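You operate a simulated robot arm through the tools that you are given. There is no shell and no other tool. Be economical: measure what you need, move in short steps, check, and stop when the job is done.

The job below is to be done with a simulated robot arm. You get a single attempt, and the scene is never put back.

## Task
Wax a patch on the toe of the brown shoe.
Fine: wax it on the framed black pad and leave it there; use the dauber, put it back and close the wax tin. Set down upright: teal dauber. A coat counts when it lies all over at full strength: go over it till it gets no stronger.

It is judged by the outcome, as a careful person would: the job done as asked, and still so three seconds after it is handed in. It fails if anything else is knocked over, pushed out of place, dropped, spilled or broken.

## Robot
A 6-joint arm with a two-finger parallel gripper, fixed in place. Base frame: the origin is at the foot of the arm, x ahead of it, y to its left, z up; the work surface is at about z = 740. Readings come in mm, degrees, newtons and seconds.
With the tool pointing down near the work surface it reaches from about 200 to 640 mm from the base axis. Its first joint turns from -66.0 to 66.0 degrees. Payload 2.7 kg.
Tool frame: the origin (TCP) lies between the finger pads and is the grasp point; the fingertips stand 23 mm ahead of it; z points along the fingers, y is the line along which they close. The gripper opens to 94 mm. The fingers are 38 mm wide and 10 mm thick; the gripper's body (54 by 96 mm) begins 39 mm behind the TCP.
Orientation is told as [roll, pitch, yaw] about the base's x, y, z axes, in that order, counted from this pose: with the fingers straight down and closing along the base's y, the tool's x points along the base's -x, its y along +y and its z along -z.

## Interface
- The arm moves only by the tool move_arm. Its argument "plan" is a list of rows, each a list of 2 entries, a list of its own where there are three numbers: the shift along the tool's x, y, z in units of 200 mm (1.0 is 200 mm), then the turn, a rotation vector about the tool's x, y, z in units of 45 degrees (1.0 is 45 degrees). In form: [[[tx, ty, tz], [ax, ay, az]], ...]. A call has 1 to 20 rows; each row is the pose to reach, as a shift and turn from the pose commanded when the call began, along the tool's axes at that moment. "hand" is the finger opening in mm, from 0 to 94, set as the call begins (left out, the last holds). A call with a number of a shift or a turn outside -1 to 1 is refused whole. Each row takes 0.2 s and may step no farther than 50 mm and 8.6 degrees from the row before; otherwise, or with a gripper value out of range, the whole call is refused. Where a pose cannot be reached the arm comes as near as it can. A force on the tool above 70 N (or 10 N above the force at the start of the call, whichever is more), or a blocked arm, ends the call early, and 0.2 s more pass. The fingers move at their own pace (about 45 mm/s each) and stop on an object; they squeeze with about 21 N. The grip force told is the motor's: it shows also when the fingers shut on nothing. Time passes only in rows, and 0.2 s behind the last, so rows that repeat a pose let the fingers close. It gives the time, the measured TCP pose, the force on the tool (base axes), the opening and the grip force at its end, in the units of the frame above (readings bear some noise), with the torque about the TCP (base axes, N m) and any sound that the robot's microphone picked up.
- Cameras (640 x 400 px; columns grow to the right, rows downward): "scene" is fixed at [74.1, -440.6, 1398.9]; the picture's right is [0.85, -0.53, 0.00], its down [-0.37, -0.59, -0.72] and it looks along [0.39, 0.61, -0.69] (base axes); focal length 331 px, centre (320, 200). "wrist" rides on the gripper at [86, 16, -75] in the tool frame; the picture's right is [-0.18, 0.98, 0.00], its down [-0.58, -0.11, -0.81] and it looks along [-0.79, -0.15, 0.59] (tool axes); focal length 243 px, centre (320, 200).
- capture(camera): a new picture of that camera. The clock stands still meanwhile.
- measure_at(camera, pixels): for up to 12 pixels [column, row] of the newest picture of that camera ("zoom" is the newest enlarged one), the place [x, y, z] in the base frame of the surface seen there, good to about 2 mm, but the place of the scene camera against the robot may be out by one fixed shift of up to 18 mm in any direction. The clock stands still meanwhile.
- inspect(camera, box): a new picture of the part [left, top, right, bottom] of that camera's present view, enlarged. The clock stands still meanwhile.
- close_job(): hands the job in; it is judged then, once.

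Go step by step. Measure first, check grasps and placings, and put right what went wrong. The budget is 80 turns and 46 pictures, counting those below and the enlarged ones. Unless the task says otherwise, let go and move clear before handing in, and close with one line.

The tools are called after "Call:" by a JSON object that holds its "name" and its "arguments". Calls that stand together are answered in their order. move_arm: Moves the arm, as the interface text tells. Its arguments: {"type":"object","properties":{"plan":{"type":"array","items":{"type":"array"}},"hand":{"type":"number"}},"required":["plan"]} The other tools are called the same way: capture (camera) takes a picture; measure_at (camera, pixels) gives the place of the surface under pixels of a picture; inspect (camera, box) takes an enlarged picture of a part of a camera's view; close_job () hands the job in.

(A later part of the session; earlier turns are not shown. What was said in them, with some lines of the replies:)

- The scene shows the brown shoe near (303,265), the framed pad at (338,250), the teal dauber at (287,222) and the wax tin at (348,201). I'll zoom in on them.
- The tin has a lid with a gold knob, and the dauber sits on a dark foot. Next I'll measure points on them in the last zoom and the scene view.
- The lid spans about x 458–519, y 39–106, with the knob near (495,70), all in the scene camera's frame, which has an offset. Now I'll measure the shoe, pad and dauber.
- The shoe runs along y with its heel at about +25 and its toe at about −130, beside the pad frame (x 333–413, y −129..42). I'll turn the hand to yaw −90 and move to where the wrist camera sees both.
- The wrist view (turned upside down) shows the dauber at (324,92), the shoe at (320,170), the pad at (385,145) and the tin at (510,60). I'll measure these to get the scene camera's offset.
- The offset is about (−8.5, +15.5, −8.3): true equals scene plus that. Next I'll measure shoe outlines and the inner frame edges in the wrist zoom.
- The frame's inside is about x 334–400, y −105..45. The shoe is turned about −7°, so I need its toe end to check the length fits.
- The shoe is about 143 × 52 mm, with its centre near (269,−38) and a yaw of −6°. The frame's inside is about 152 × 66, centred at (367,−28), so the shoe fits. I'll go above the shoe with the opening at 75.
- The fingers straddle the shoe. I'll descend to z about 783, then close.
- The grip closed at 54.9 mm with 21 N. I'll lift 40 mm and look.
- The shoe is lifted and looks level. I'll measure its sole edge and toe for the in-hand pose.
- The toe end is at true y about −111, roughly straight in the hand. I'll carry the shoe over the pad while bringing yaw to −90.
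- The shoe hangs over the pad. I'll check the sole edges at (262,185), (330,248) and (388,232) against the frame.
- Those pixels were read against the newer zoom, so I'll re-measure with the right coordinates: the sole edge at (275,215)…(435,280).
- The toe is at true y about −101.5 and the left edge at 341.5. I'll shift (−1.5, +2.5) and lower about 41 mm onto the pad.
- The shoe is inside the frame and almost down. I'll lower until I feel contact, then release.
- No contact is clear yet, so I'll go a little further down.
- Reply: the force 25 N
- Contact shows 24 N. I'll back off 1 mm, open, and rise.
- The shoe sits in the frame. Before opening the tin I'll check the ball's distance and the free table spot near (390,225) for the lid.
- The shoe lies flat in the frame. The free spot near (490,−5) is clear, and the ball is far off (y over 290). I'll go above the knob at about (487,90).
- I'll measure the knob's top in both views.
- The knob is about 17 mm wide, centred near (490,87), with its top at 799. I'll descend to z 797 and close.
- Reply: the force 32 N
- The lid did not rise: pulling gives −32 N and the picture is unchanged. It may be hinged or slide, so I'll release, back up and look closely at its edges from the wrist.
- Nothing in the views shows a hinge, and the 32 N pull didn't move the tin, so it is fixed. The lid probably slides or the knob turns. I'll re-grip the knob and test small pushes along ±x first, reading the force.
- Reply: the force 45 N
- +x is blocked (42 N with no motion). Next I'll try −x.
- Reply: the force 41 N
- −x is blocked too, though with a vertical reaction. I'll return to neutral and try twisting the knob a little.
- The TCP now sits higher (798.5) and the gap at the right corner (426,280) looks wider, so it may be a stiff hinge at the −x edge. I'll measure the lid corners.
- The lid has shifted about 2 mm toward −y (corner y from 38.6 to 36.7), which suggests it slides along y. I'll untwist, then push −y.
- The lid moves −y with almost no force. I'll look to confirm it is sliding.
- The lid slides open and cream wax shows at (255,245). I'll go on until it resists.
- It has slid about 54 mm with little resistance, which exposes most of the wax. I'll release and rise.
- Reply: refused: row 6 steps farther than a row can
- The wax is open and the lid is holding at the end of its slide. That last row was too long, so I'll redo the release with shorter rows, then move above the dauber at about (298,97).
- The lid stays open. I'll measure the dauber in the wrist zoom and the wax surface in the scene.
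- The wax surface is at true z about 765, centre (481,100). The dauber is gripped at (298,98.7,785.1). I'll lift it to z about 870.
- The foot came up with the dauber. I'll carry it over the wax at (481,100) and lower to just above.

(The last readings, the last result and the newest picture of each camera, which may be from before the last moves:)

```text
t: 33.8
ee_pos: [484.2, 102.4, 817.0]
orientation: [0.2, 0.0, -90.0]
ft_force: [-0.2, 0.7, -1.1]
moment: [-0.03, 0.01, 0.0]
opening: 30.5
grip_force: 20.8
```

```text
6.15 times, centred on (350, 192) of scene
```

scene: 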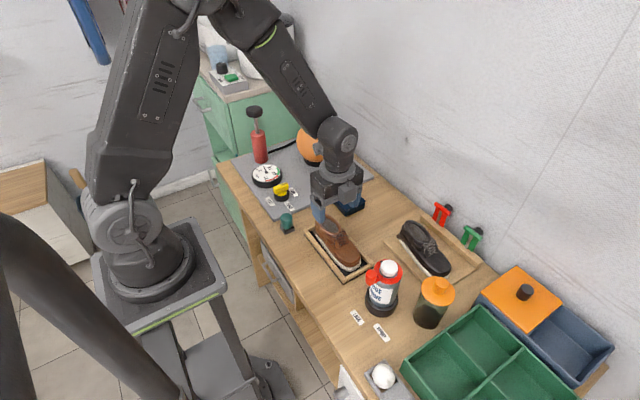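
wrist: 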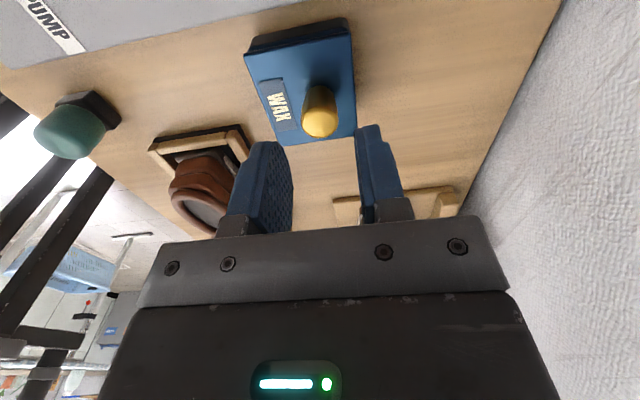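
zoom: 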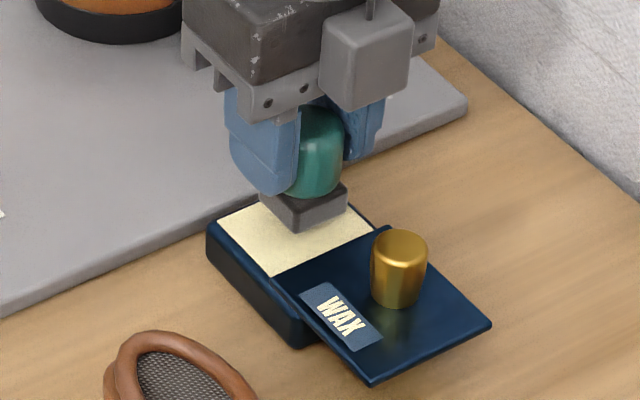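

The foot is over the wax. I'll lower gently to contact with a small correction.

Call:
{"name": "move_arm", "arguments": {"plan": [[[-0.008, -0.012, 0.015], [0, 0, 0]], [[-0.008, -0.012, 0.025], [0, 0, 0]], [[-0.008, -0.012, 0.032], [0, 0, 0]], [[-0.008, -0.012, 0.038], [0, 0, 0]], [[-0.008, -0.012, 0.042], [0, 0, 0]], [[-0.008, -0.012, 0.042], [0, 0, 0]]]}}

```text
t: 35.2
ee_pos: [479.8, 98.2, 809.8]
orientation: [0.1, 0.1, -90.0]
ft_force: [0.1, 0.5, 2.1]
moment: [0.06, 0.05, -0.02]
opening: 30.6
grip_force: 21.0
```

Barely touching (2 N). I'll press slightly more and rub a few mm in the wax.

Call:
{"name": "move_arm", "arguments": {"plan": [[[0, 0, 0.008], [0, 0, 0]], [[0.015, 0, 0.01], [0, 0, 0]], [[0.015, 0.015, 0.01], [0, 0, 0]], [[-0.01, 0.015, 0.01], [0, 0, 0]], [[-0.01, -0.015, 0.01], [0, 0, 0]], [[0, 0, 0.01], [0, 0, 0]], [[0, 0, 0.01], [0, 0, 0]]]}}

Call:
{"name": "inspect", "arguments": {"camera": "scene", "box": [310, 160, 390, 225]}}

```text
t: 36.8
ee_pos: [479.6, 99.2, 806.3]
orientation: [0.1, -0.1, -90.0]
ft_force: [-4.0, -3.9, 16.0]
moment: [-0.13, 0.08, 0.02]
opening: 30.9
grip_force: 20.6
```

```text
6.15 times, centred on (350, 192) of scene
```

zoom: 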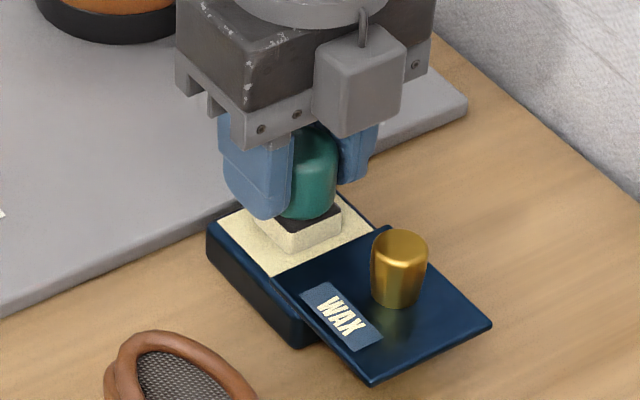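

The foot is now coated with wax. I'll lift it and measure the shoe's toe surface while going.

Call:
{"name": "move_arm", "arguments": {"plan": [[[0, 0, -0.05], [0, 0, 0]], [[0, 0, -0.2], [0, 0, 0]], [[0, -0.1, -0.35], [0, 0, 0]], [[0, -0.1, -0.35], [0, 0, 0]]]}}

Call:
{"name": "inspect", "arguments": {"camera": "scene", "box": [310, 210, 370, 280]}}

```text
t: 37.8
ee_pos: [461.5, 101.2, 877.5]
orientation: [0.1, 0.1, -90.0]
ft_force: [0.1, -0.5, -0.4]
moment: [0.02, 0.02, 0.0]
opening: 30.6
grip_force: 20.6
```

```text
5.71 times, centred on (340, 245) of scene
```

zoom: 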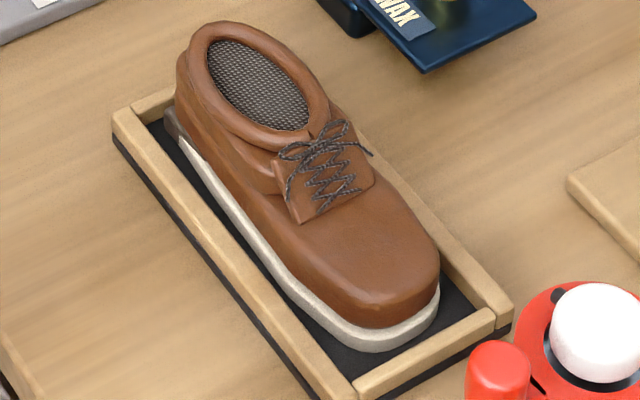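

Call:
{"name": "measure_at", "arguments": {"camera": "zoom", "pixels": [[370, 250], [350, 235], [390, 270], [340, 275], [405, 230], [370, 290], [425, 260], [325, 250], [380, 215], [350, 300], [400, 290], [310, 230]]}}

```text
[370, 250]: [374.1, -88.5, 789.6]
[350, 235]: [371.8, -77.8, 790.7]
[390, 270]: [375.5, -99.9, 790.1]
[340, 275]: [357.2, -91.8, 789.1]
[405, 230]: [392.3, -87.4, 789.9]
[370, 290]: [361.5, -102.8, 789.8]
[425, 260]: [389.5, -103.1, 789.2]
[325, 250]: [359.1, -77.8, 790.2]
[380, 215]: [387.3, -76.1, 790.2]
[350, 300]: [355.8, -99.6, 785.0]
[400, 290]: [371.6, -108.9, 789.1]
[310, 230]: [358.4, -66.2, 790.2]
```

The flat toe top is at true z about 781.6, centred on (366,−73). I'll carry the dauber there.

Call:
{"name": "move_arm", "arguments": {"plan": [[[-0.17, -0.1, 0], [0, 0, 0]], [[-0.35, -0.2, 0], [0, 0, 0]], [[-0.52, -0.29, 0], [0, 0, 0]], [[-0.7, -0.38, 0], [0, 0, 0]], [[-0.871, -0.478, 0.05], [0, 0, 0]], [[-0.871, -0.478, 0.2], [0, 0, 0]], [[-0.871, -0.478, 0.225], [0, 0, 0]], [[-0.871, -0.478, 0.225], [0, 0, 0]]]}}

Call:
{"name": "inspect", "arguments": {"camera": "scene", "box": [310, 200, 380, 280]}}

```text
t: 39.6
ee_pos: [365.2, -72.8, 832.4]
orientation: [0.1, 0.0, -90.0]
ft_force: [0.6, 0.0, -1.6]
moment: [0.01, 0.01, -0.03]
opening: 30.7
grip_force: 20.8
```

```text
5.00 times, centred on (345, 240) of scene
```

zoom: 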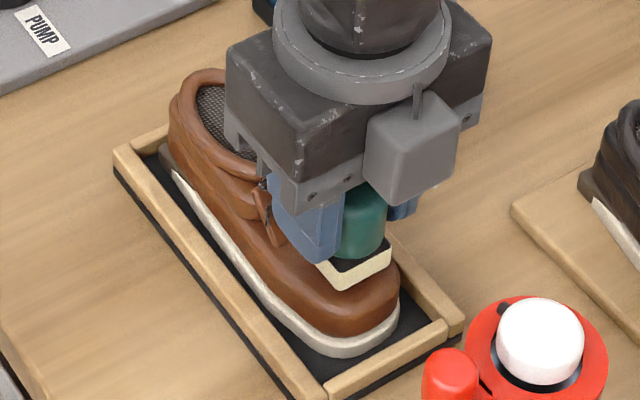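

It is right over the toe. I'll lower to light contact.

Call:
{"name": "move_arm", "arguments": {"plan": [[[0, 0, 0.015], [0, 0, 0]], [[0, 0, 0.025], [0, 0, 0]], [[0, 0, 0.032], [0, 0, 0]], [[0, 0, 0.038], [0, 0, 0]], [[0, 0, 0.038], [0, 0, 0]]]}}

```text
t: 40.8
ee_pos: [365.2, -74.7, 824.5]
orientation: [0.1, 0.0, -89.9]
ft_force: [-4.2, -1.9, 16.3]
moment: [-0.04, 0.13, 0.0]
opening: 30.6
grip_force: 21.1
```

Contact at 16 N. I'll ease off a bit and rub in small strokes.

Call:
{"name": "move_arm", "arguments": {"plan": [[[0, 0, -0.004], [0, 0, 0]], [[0.03, 0, -0.004], [0, 0, 0]], [[0.03, 0.03, -0.004], [0, 0, 0]], [[0, 0.03, -0.004], [0, 0, 0]], [[-0.03, 0.03, -0.004], [0, 0, 0]], [[-0.03, 0, -0.004], [0, 0, 0]], [[-0.03, -0.03, -0.004], [0, 0, 0]], [[0, -0.03, -0.004], [0, 0, 0]], [[0.03, -0.03, -0.004], [0, 0, 0]], [[0.03, 0, -0.004], [0, 0, 0]], [[0, 0, -0.004], [0, 0, 0]], [[-0.03, 0, -0.004], [0, 0, 0]], [[0, 0, -0.004], [0, 0, 0]]]}}

Call:
{"name": "move_arm", "arguments": {"plan": [[[0, 0, -0.05], [0, 0, 0]], [[0, 0.1, -0.2], [0, 0, 0]], [[0.1, 0.25, -0.3], [0, 0, 0]], [[0.3, 0.35, -0.3], [0, 0, 0]], [[0.5, 0.4, -0.3], [0, 0, 0]]]}}

Call:
{"name": "inspect", "arguments": {"camera": "scene", "box": [310, 200, 380, 280]}}

```text
t: 43.6
ee_pos: [365.6, -73.9, 825.3]
orientation: [-0.1, 0.0, -90.0]
ft_force: [-0.2, 0.4, 0.5]
moment: [0.01, -0.02, 0.04]
opening: 30.5
grip_force: 20.7
```

```text
t: 44.8
ee_pos: [442.3, 24.8, 885.1]
orientation: [-0.1, 0.0, -90.2]
ft_force: [-0.4, 0.1, -0.7]
moment: [0.02, 0.01, 0.02]
opening: 30.6
grip_force: 20.8
```

```text
5.00 times, centred on (345, 240) of scene
```

zoom: 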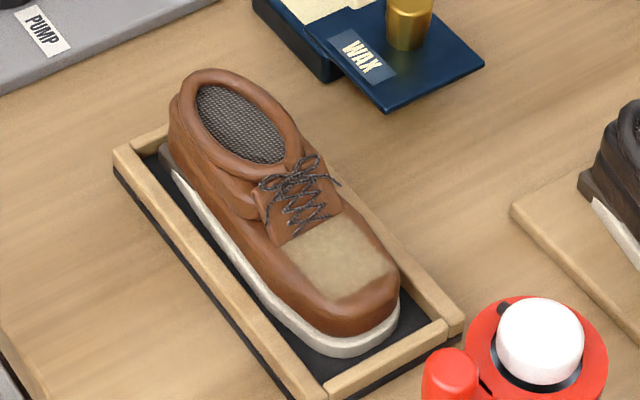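

A partial, fairly even coat now lies on the toe, weaker at its edges. I'll re-dip and go over it with steady force.

Call:
{"name": "move_arm", "arguments": {"plan": [[[0.19, 0.1, 0], [0, 0, 0]], [[0.371, 0.19, 0.05], [0, 0, 0]], [[0.371, 0.19, 0.2], [0, 0, 0]], [[0.371, 0.19, 0.33], [0, 0, 0]], [[0.371, 0.19, 0.375], [0, 0, 0]], [[0.371, 0.19, 0.39], [0, 0, 0]], [[0.386, 0.19, 0.39], [0, 0, 0]], [[0.386, 0.205, 0.39], [0, 0, 0]], [[0.361, 0.205, 0.39], [0, 0, 0]], [[0.361, 0.175, 0.39], [0, 0, 0]], [[0.371, 0.19, 0.39], [0, 0, 0]]]}}

```text
t: 47.2
ee_pos: [483.6, 100.1, 807.3]
orientation: [0.0, 0.0, -90.0]
ft_force: [-0.9, 0.7, 0.1]
moment: [-0.01, 0.01, -0.01]
opening: 30.6
grip_force: 20.3
```

There's no contact now at 807, so the dauber has slid up slightly in the fingers. I'll press a little deeper.

Call:
{"name": "move_arm", "arguments": {"plan": [[[0, -0.01, 0.006], [0, 0, 0]], [[0, -0.01, 0.012], [0, 0, 0]], [[0.015, 0, 0.012], [0, 0, 0]], [[-0.015, -0.01, 0.012], [0, 0, 0]], [[0, -0.01, 0.014], [0, 0, 0]], [[0, -0.01, 0.014], [0, 0, 0]]]}}

```text
t: 48.6
ee_pos: [482.7, 99.1, 805.2]
orientation: [0.2, 0.1, -90.0]
ft_force: [6.0, -2.0, 16.1]
moment: [-0.07, -0.09, 0.0]
opening: 30.7
grip_force: 21.1
```

Dipped (16 N). Back to the toe.

Call:
{"name": "move_arm", "arguments": {"plan": [[[0, 0, -0.1], [0, 0, 0]], [[-0.02, -0.02, -0.3], [0, 0, 0]], [[-0.18, -0.13, -0.36], [0, 0, 0]], [[-0.36, -0.25, -0.36], [0, 0, 0]], [[-0.54, -0.37, -0.36], [0, 0, 0]], [[-0.7, -0.48, -0.36], [0, 0, 0]], [[-0.86, -0.58, -0.3], [0, 0, 0]], [[-0.86, -0.58, -0.13], [0, 0, 0]], [[-0.86, -0.58, -0.1], [0, 0, 0]], [[-0.86, -0.58, -0.09], [0, 0, 0]], [[-0.86, -0.58, -0.082], [0, 0, 0]], [[-0.86, -0.58, -0.082], [0, 0, 0]]]}}

```text
t: 51.2
ee_pos: [364.3, -71.7, 819.8]
orientation: [0.1, 0.0, -90.0]
ft_force: [-1.3, -2.8, 15.9]
moment: [-0.11, 0.06, 0.01]
opening: 30.7
grip_force: 20.8
```

16 N contact seems to be the slip limit of the grip. I'll ease off under 1 mm and rub over the same area thoroughly.

Call:
{"name": "move_arm", "arguments": {"plan": [[[0, 0.008, -0.003], [0, 0, 0]], [[0.03, 0.038, -0.003], [0, 0, 0]], [[0.015, 0.038, -0.003], [0, 0, 0]], [[0, 0.038, -0.003], [0, 0, 0]], [[-0.015, 0.038, -0.003], [0, 0, 0]], [[-0.035, 0.038, -0.003], [0, 0, 0]], [[-0.035, 0.02, -0.003], [0, 0, 0]], [[-0.035, 0.0, -0.003], [0, 0, 0]], [[-0.035, -0.022, -0.003], [0, 0, 0]], [[-0.015, -0.022, -0.003], [0, 0, 0]], [[0.0, -0.022, -0.003], [0, 0, 0]], [[0.015, -0.022, -0.003], [0, 0, 0]], [[0.03, -0.022, -0.003], [0, 0, 0]], [[0.03, 0, -0.003], [0, 0, 0]], [[0.03, 0.038, -0.003], [0, 0, 0]], [[0, 0.02, -0.003], [0, 0, 0]], [[-0.03, 0, -0.003], [0, 0, 0]], [[0, 0.008, -0.003], [0, 0, 0]]]}}

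Call:
{"name": "move_arm", "arguments": {"plan": [[[0, 0, -0.05], [0, 0, 0]], [[0, 0.1, -0.2], [0, 0, 0]], [[0.1, 0.25, -0.3], [0, 0, 0]], [[0.3, 0.35, -0.3], [0, 0, 0]], [[0.5, 0.4, -0.3], [0, 0, 0]]]}}

Call:
{"name": "inspect", "arguments": {"camera": "scene", "box": [310, 200, 380, 280]}}

```text
t: 55.0
ee_pos: [366.1, -74.3, 819.9]
orientation: [0.1, 0.1, -89.9]
ft_force: [0.4, -3.2, 6.2]
moment: [-0.16, 0.0, 0.01]
opening: 30.6
grip_force: 20.8
```

```text
t: 56.2
ee_pos: [446.0, 28.6, 882.9]
orientation: [0.0, 0.0, -90.0]
ft_force: [0.2, 0.5, 0.0]
moment: [0.0, 0.03, 0.0]
opening: 30.6
grip_force: 20.8
```

```text
5.00 times, centred on (345, 240) of scene
```

zoom: 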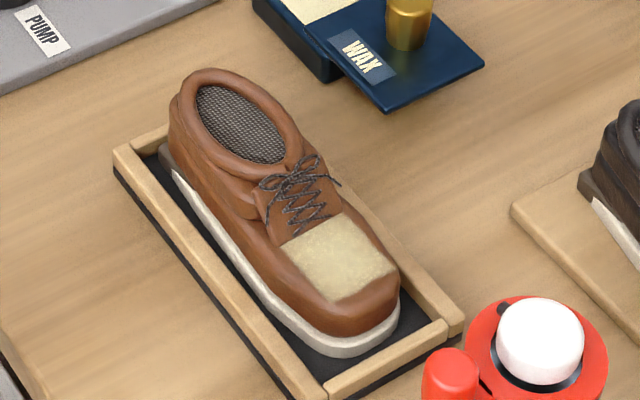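

The coat is stronger and more even, but I need to see that it stops changing. Another dip and pass.

Call:
{"name": "move_arm", "arguments": {"plan": [[[0.18, 0.09, 0], [0, 0, 0]], [[0.352, 0.18, 0.05], [0, 0, 0]], [[0.352, 0.18, 0.2], [0, 0, 0]], [[0.352, 0.18, 0.35], [0, 0, 0]], [[0.352, 0.18, 0.39], [0, 0, 0]], [[0.352, 0.18, 0.405], [0, 0, 0]], [[0.367, 0.18, 0.405], [0, 0, 0]], [[0.367, 0.19, 0.408], [0, 0, 0]], [[0.342, 0.17, 0.408], [0, 0, 0]], [[0.352, 0.18, 0.408], [0, 0, 0]], [[0.352, 0.18, 0.408], [0, 0, 0]]]}}

```text
t: 58.6
ee_pos: [483.2, 97.6, 801.5]
orientation: [0.3, 0.1, -90.0]
ft_force: [-1.6, 5.7, 24.9]
moment: [0.02, -0.02, -0.02]
opening: 30.8
grip_force: 21.0
```

Dipped (25 N). Back to the toe.

Call:
{"name": "move_arm", "arguments": {"plan": [[[0, 0, -0.1], [0, 0, 0]], [[-0.02, -0.02, -0.3], [0, 0, 0]], [[-0.18, -0.13, -0.38], [0, 0, 0]], [[-0.36, -0.25, -0.38], [0, 0, 0]], [[-0.54, -0.37, -0.38], [0, 0, 0]], [[-0.7, -0.48, -0.38], [0, 0, 0]], [[-0.853, -0.586, -0.3], [0, 0, 0]], [[-0.853, -0.586, -0.13], [0, 0, 0]], [[-0.853, -0.586, -0.1], [0, 0, 0]], [[-0.853, -0.586, -0.088], [0, 0, 0]], [[-0.853, -0.586, -0.082], [0, 0, 0]], [[-0.853, -0.586, -0.082], [0, 0, 0]]]}}

```text
t: 61.2
ee_pos: [365.3, -73.2, 816.5]
orientation: [0.2, 0.0, -90.0]
ft_force: [0.6, -6.4, 13.6]
moment: [-0.21, -0.06, -0.01]
opening: 30.8
grip_force: 21.0
```

Call:
{"name": "move_arm", "arguments": {"plan": [[[0, 0.003, -0.002], [0, 0, 0]], [[0.035, 0.033, -0.002], [0, 0, 0]], [[0.015, 0.033, -0.002], [0, 0, 0]], [[0, 0.033, -0.002], [0, 0, 0]], [[-0.015, 0.033, -0.002], [0, 0, 0]], [[-0.035, 0.033, -0.002], [0, 0, 0]], [[-0.035, 0.015, -0.002], [0, 0, 0]], [[-0.035, 0.0, -0.002], [0, 0, 0]], [[-0.035, -0.028, -0.002], [0, 0, 0]], [[-0.015, -0.028, -0.002], [0, 0, 0]], [[0.0, -0.028, -0.002], [0, 0, 0]], [[0.015, -0.028, -0.002], [0, 0, 0]], [[0.035, -0.028, -0.002], [0, 0, 0]], [[0.035, 0, -0.002], [0, 0, 0]], [[0.035, 0.033, -0.002], [0, 0, 0]], [[0, 0.033, -0.002], [0, 0, 0]], [[-0.035, 0.033, -0.002], [0, 0, 0]], [[-0.035, 0, -0.002], [0, 0, 0]], [[-0.035, -0.028, -0.002], [0, 0, 0]], [[0, 0.003, -0.002], [0, 0, 0]]]}}

Call:
{"name": "move_arm", "arguments": {"plan": [[[0, 0, -0.05], [0, 0, 0]], [[0, 0.1, -0.2], [0, 0, 0]], [[0.1, 0.25, -0.3], [0, 0, 0]], [[0.3, 0.35, -0.3], [0, 0, 0]], [[0.5, 0.4, -0.3], [0, 0, 0]]]}}

Call:
{"name": "inspect", "arguments": {"camera": "scene", "box": [310, 200, 380, 280]}}

```text
t: 65.4
ee_pos: [365.4, -73.7, 816.8]
orientation: [0.1, -0.1, -90.0]
ft_force: [0.5, 0.3, -0.7]
moment: [-0.01, -0.01, 0.03]
opening: 30.8
grip_force: 20.7
```

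```text
t: 66.6
ee_pos: [444.7, 27.9, 875.5]
orientation: [0.0, 0.1, -90.0]
ft_force: [-0.5, 0.2, -0.3]
moment: [-0.03, -0.03, -0.01]
opening: 30.7
grip_force: 21.1
```

```text
5.00 times, centred on (345, 240) of scene
```

zoom: 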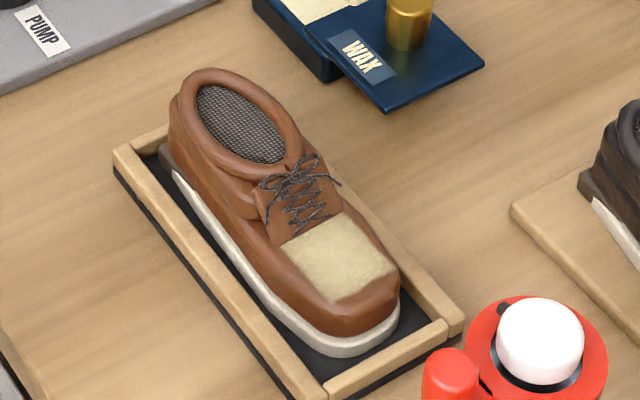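

The change is now very small. One more dip and pass with steadier pressure, to be sure it has reached full strength.

Call:
{"name": "move_arm", "arguments": {"plan": [[[0.18, 0.09, 0], [0, 0, 0]], [[0.352, 0.18, 0.05], [0, 0, 0]], [[0.352, 0.18, 0.2], [0, 0, 0]], [[0.352, 0.18, 0.34], [0, 0, 0]], [[0.352, 0.18, 0.37], [0, 0, 0]], [[0.352, 0.18, 0.38], [0, 0, 0]], [[0.367, 0.18, 0.382], [0, 0, 0]], [[0.367, 0.19, 0.382], [0, 0, 0]], [[0.342, 0.17, 0.382], [0, 0, 0]], [[0.352, 0.18, 0.382], [0, 0, 0]], [[0.352, 0.18, 0.382], [0, 0, 0]]]}}

```text
t: 69.0
ee_pos: [480.3, 97.8, 800.1]
orientation: [0.0, 0.0, -90.0]
ft_force: [-0.1, 0.8, 0.4]
moment: [0.04, 0.0, 0.0]
opening: 30.6
grip_force: 21.1
```

Call:
{"name": "move_arm", "arguments": {"plan": [[[0, 0, 0.006], [0, 0, 0]], [[0, 0, 0.012], [0, 0, 0]], [[0.01, 0.01, 0.012], [0, 0, 0]], [[0, 0, 0.012], [0, 0, 0]], [[0, 0, 0.012], [0, 0, 0]]]}}

```text
t: 70.2
ee_pos: [483.5, 97.5, 798.6]
orientation: [0.3, 0.1, -90.0]
ft_force: [3.6, 2.5, 11.2]
moment: [0.06, 0.05, -0.07]
opening: 31.0
grip_force: 21.2
```

Dipped (11 N). Going to the toe again.

Call:
{"name": "move_arm", "arguments": {"plan": [[[0, 0, -0.1], [0, 0, 0]], [[-0.02, -0.02, -0.3], [0, 0, 0]], [[-0.18, -0.13, -0.38], [0, 0, 0]], [[-0.36, -0.25, -0.38], [0, 0, 0]], [[-0.54, -0.37, -0.38], [0, 0, 0]], [[-0.7, -0.48, -0.38], [0, 0, 0]], [[-0.853, -0.582, -0.3], [0, 0, 0]], [[-0.853, -0.582, -0.13], [0, 0, 0]], [[-0.853, -0.582, -0.1], [0, 0, 0]], [[-0.853, -0.582, -0.085], [0, 0, 0]], [[-0.853, -0.582, -0.078], [0, 0, 0]], [[-0.853, -0.582, -0.078], [0, 0, 0]]]}}

Call:
{"name": "move_arm", "arguments": {"plan": [[[0.0, 0.003, 0.0], [0, 0, 0]], [[0.035, 0.033, 0.0], [0, 0, 0]], [[0.015, 0.033, 0.001], [0, 0, 0]], [[0, 0.033, 0.001], [0, 0, 0]], [[-0.015, 0.033, 0.002], [0, 0, 0]], [[-0.035, 0.033, 0.002], [0, 0, 0]], [[-0.035, 0.015, 0.003], [0, 0, 0]], [[-0.035, 0.0, 0.003], [0, 0, 0]], [[-0.035, -0.028, 0.003], [0, 0, 0]], [[-0.015, -0.028, 0.004], [0, 0, 0]], [[0.0, -0.028, 0.004], [0, 0, 0]], [[0.015, -0.028, 0.005], [0, 0, 0]], [[0.035, -0.028, 0.005], [0, 0, 0]], [[0.035, 0, 0.005], [0, 0, 0]], [[0.035, 0.033, 0.006], [0, 0, 0]], [[0, 0.033, 0.006], [0, 0, 0]], [[-0.035, 0.033, 0.006], [0, 0, 0]], [[-0.035, 0, 0.006], [0, 0, 0]], [[-0.035, -0.028, 0.006], [0, 0, 0]], [[0, 0.003, 0.006], [0, 0, 0]]]}}

Call:
{"name": "move_arm", "arguments": {"plan": [[[0, 0, -0.05], [0, 0, 0]], [[0, 0.1, -0.2], [0, 0, 0]], [[0.1, 0.25, -0.3], [0, 0, 0]], [[0.3, 0.35, -0.3], [0, 0, 0]], [[0.5, 0.4, -0.3], [0, 0, 0]]]}}

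Call:
{"name": "inspect", "arguments": {"camera": "scene", "box": [310, 200, 380, 280]}}

```text
t: 72.8
ee_pos: [364.6, -72.1, 815.5]
orientation: [0.1, 0.0, -89.9]
ft_force: [-2.8, 4.4, 15.9]
moment: [-0.02, 0.08, 0.01]
opening: 30.9
grip_force: 20.9
```

```text
t: 77.0
ee_pos: [365.4, -73.8, 812.6]
orientation: [0.0, 0.0, -90.0]
ft_force: [1.1, -0.4, -1.0]
moment: [0.05, -0.03, 0.02]
opening: 30.6
grip_force: 21.0
```

```text
t: 78.2
ee_pos: [448.3, 26.0, 868.9]
orientation: [-0.1, 0.0, -90.1]
ft_force: [-0.4, -0.2, -0.4]
moment: [-0.01, 0.02, 0.05]
opening: 30.8
grip_force: 21.3
```

```text
5.00 times, centred on (345, 240) of scene
```

zoom: 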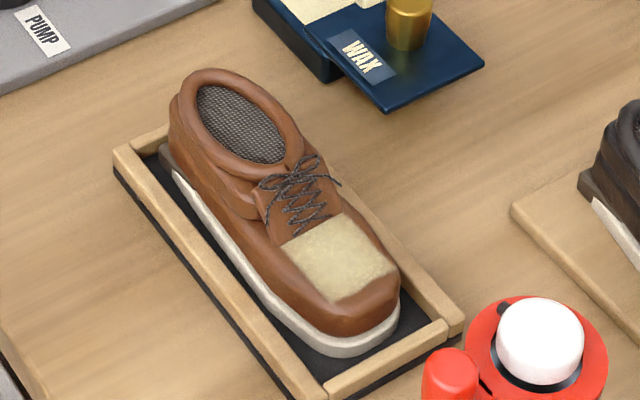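

No visible change between the last two passes, so the coat is at full strength. Now I'll take the dauber back above its place (298,98.7).

Call:
{"name": "move_arm", "arguments": {"plan": [[[0.12, -0.12, 0], [0, 0, 0]], [[0.22, -0.3, 0], [0, 0, 0]], [[0.3, -0.48, 0], [0, 0, 0]], [[0.36, -0.65, 0], [0, 0, 0]], [[0.3635, -0.7515, 0.1], [0, 0, 0]], [[0.3635, -0.7515, 0.3], [0, 0, 0]], [[0.3635, -0.7515, 0.38], [0, 0, 0]], [[0.3635, -0.7515, 0.38], [0, 0, 0]]]}}

Call:
{"name": "inspect", "arguments": {"camera": "scene", "box": [255, 180, 325, 250]}}

```text
t: 80.0
ee_pos: [296.6, 99.6, 793.8]
orientation: [0.2, 0.0, -89.9]
ft_force: [-0.2, 0.6, -0.8]
moment: [0.03, 0.02, -0.01]
opening: 30.8
grip_force: 21.0
```

```text
5.71 times, centred on (290, 215) of scene
```

zoom: 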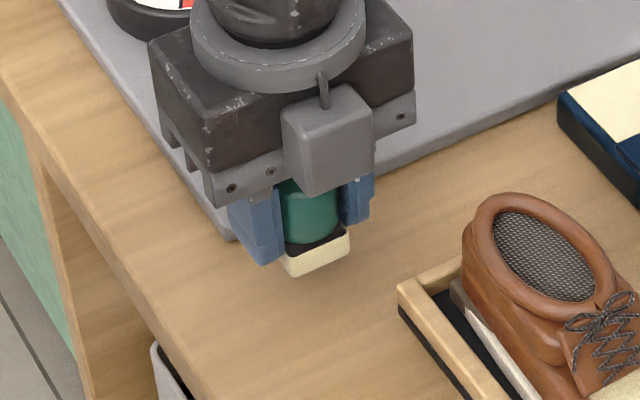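

The dauber hangs upright just above its spot. I'll lower slowly till contact.

Call:
{"name": "move_arm", "arguments": {"plan": [[[0, 0.006, 0.04], [0, 0, 0]], [[0, 0.006, 0.065], [0, 0, 0]], [[0, 0.006, 0.08], [0, 0, 0]], [[0, 0.006, 0.088], [0, 0, 0]], [[0, 0.006, 0.088], [0, 0, 0]]]}}

```text
t: 81.2
ee_pos: [297.7, 100.7, 778.0]
orientation: [0.0, -0.1, -90.0]
ft_force: [0.0, 0.1, -1.1]
moment: [-0.02, 0.0, -0.03]
opening: 30.8
grip_force: 21.4
```

Call:
{"name": "move_arm", "arguments": {"plan": [[[-0.005, 0, 0.006], [0, 0, 0]], [[-0.005, 0, 0.012], [0, 0, 0]], [[-0.005, 0, 0.018], [0, 0, 0]], [[-0.005, 0, 0.018], [0, 0, 0]]]}}

```text
t: 82.2
ee_pos: [296.7, 99.0, 775.0]
orientation: [0.1, 0.0, -89.9]
ft_force: [0.2, -0.3, -1.4]
moment: [0.0, -0.01, 0.03]
opening: 30.8
grip_force: 21.1
```

Call:
{"name": "move_arm", "arguments": {"plan": [[[0, 0, 0.006], [0, 0, 0]], [[0, 0, 0.012], [0, 0, 0]], [[0, 0, 0.018], [0, 0, 0]], [[0, 0, 0.018], [0, 0, 0]]]}}

```text
t: 83.2
ee_pos: [296.6, 100.0, 770.5]
orientation: [0.0, 0.0, -89.9]
ft_force: [0.4, 1.0, -0.3]
moment: [0.01, -0.06, 0.03]
opening: 31.0
grip_force: 20.7
```

Still no clear contact, so a little further in small steps (tips at about 747).

Call:
{"name": "move_arm", "arguments": {"plan": [[[0, 0, 0.005], [0, 0, 0]], [[0, 0, 0.009], [0, 0, 0]], [[0, 0, 0.009], [0, 0, 0]]]}}

Call:
{"name": "inspect", "arguments": {"camera": "scene", "box": [270, 205, 310, 240]}}

```text
t: 84.0
ee_pos: [298.4, 99.7, 769.7]
orientation: [0.1, 0.1, -90.0]
ft_force: [-1.3, -0.3, 9.9]
moment: [0.07, 0.09, -0.01]
opening: 30.6
grip_force: 20.3
```

```text
11.43 times, centred on (290, 222) of scene
```

zoom: 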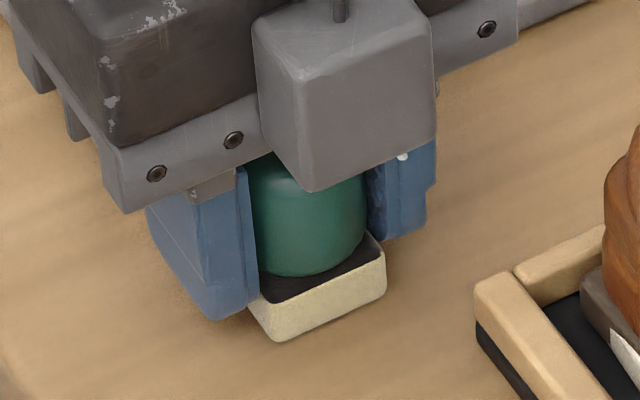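

The foot rests on the table (10 N). I'll release, rise straight, and move toward the knob at (488,33).

Call:
{"name": "move_arm", "arguments": {"plan": [[[0, 0, -0.004], [0, 0, 0]], [[0, 0, -0.004], [0, 0, 0]], [[0, 0, -0.004], [0, 0, 0]], [[0, 0, -0.1], [0, 0, 0]], [[0, 0, -0.3], [0, 0, 0]], [[0, 0, -0.5], [0, 0, 0]], [[-0.1, 0.2, -0.5], [0, 0, 0]], [[-0.17, 0.4, -0.5], [0, 0, 0]], [[-0.25, 0.6, -0.5], [0, 0, 0]], [[-0.3, 0.8, -0.5], [0, 0, 0]], [[-0.335, 0.95, -0.4], [0, 0, 0]], [[-0.335, 0.95, -0.4], [0, 0, 0]]], "hand": 46}}

Call:
{"name": "inspect", "arguments": {"camera": "scene", "box": [265, 160, 385, 240]}}

```text
t: 86.6
ee_pos: [486.2, 30.8, 851.0]
orientation: [0.0, 0.1, -90.0]
ft_force: [0.0, 0.9, 0.0]
moment: [0.01, 0.01, 0.03]
opening: 45.9
grip_force: 0.1
```

```text
5.00 times, centred on (325, 200) of scene
```

zoom: 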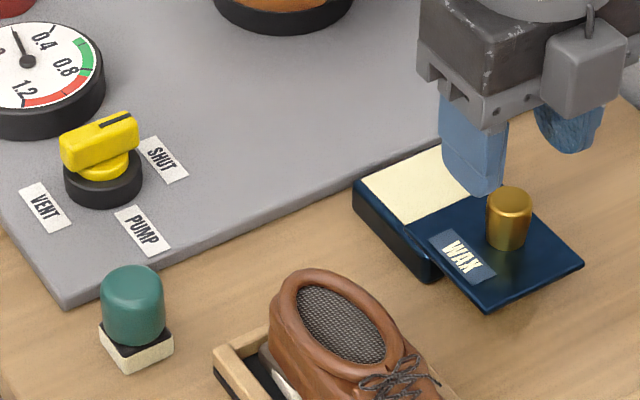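

The dauber stands upright in place. I'll lower onto the knob and grip it.

Call:
{"name": "move_arm", "arguments": {"plan": [[[0.008, 0.01, 0.1], [0, 0, 0]], [[0.008, 0.01, 0.2], [0, 0, 0]], [[0.008, 0.01, 0.268], [0, 0, 0]], [[0.008, 0.01, 0.268], [0, 0, 0]]]}}

Call:
{"name": "move_arm", "arguments": {"plan": [[[0, 0, 0], [0, 0, 0]], [[0, 0, 0], [0, 0, 0]], [[0, 0, 0], [0, 0, 0]], [[0, 0, 0], [0, 0, 0]]], "hand": 18}}

Call:
{"name": "move_arm", "arguments": {"plan": [[[0.05, 0, 0], [0, 0, 0]], [[0.1, 0, 0], [0, 0, 0]], [[0.15, 0, 0], [0, 0, 0]], [[0.2, 0, 0], [0, 0, 0]], [[0.24, 0, 0], [0, 0, 0]]]}}

```text
t: 87.6
ee_pos: [488.6, 32.0, 794.2]
orientation: [0.1, 0.0, -90.0]
ft_force: [0.3, -0.1, 0.4]
moment: [0.0, 0.04, 0.02]
opening: 46.2
grip_force: 0.1
```

```text
t: 88.6
ee_pos: [487.6, 32.6, 795.5]
orientation: [0.1, 0.0, -90.0]
ft_force: [-6.7, 0.4, 1.9]
moment: [-0.08, 0.03, 0.02]
opening: 22.8
grip_force: 45.0
```

```text
t: 89.8
ee_pos: [487.8, 80.3, 794.8]
orientation: [-0.2, 0.0, -90.0]
ft_force: [-17.9, -0.7, 4.8]
moment: [0.08, 0.04, -0.1]
opening: 22.8
grip_force: 45.3
```

It slid 48 mm back. I'll push on until the stop.

Call:
{"name": "move_arm", "arguments": {"plan": [[[0.015, 0, 0], [0, 0, 0]], [[0.03, 0, 0], [0, 0, 0]], [[0.045, 0, 0], [0, 0, 0]], [[0.06, 0, 0], [0, 0, 0]]]}}

```text
t: 90.8
ee_pos: [489.0, 90.2, 796.2]
orientation: [-0.3, -0.1, -90.1]
ft_force: [-10.9, -31.3, -2.1]
moment: [-0.24, 0.0, 0.01]
opening: 23.2
grip_force: 45.3
```

The stop is felt (−31 N in y), so the lid is home. I'll ease off, release, rise away and take a last look.

Call:
{"name": "move_arm", "arguments": {"plan": [[[-0.012, 0, 0], [0, 0, 0]], [[-0.012, 0, 0], [0, 0, 0]], [[-0.012, 0, 0], [0, 0, 0]], [[-0.012, 0, -0.1], [0, 0, 0]], [[0, 0, -0.3], [0, 0, 0]], [[0, 0, -0.5], [0, 0, 0]], [[0.2, 0, -0.6], [0, 0, 0]], [[0.4, 0, -0.65], [0, 0, 0]]], "hand": 46}}

Call:
{"name": "inspect", "arguments": {"camera": "scene", "box": [265, 160, 405, 290]}}

```text
t: 92.6
ee_pos: [488.4, 175.3, 925.3]
orientation: [0.1, 0.0, -90.1]
ft_force: [-0.7, -0.6, -0.4]
moment: [-0.01, -0.01, 0.01]
opening: 46.0
grip_force: 0.1
```

```text
3.08 times, centred on (335, 225) of scene
```

zoom: 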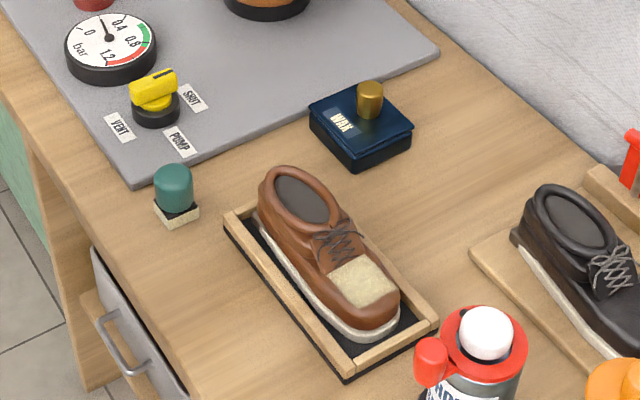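

The lid looks closed at (360,125), the dauber is upright at (175,195), and the waxed shoe is on the pad. I'll check the lid position by measuring against its start (corners y 39 and 106).

Call:
{"name": "measure_at", "arguments": {"camera": "zoom", "pixels": [[355, 157], [312, 114], [411, 127]]}}

```text
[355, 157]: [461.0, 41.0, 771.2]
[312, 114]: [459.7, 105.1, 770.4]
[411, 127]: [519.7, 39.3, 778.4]
```

The lid's corners read y 39–41 and 105, matching the closed start, so everything is in place and I'm handing the job in.

Call:
{"name": "close_job", "arguments": {}}

```text
The job is handed in.
```

The brown shoe is on the framed pad with its toe waxed (the last pass made it no stronger), the teal dauber is back upright in its place, and the wax tin is closed.
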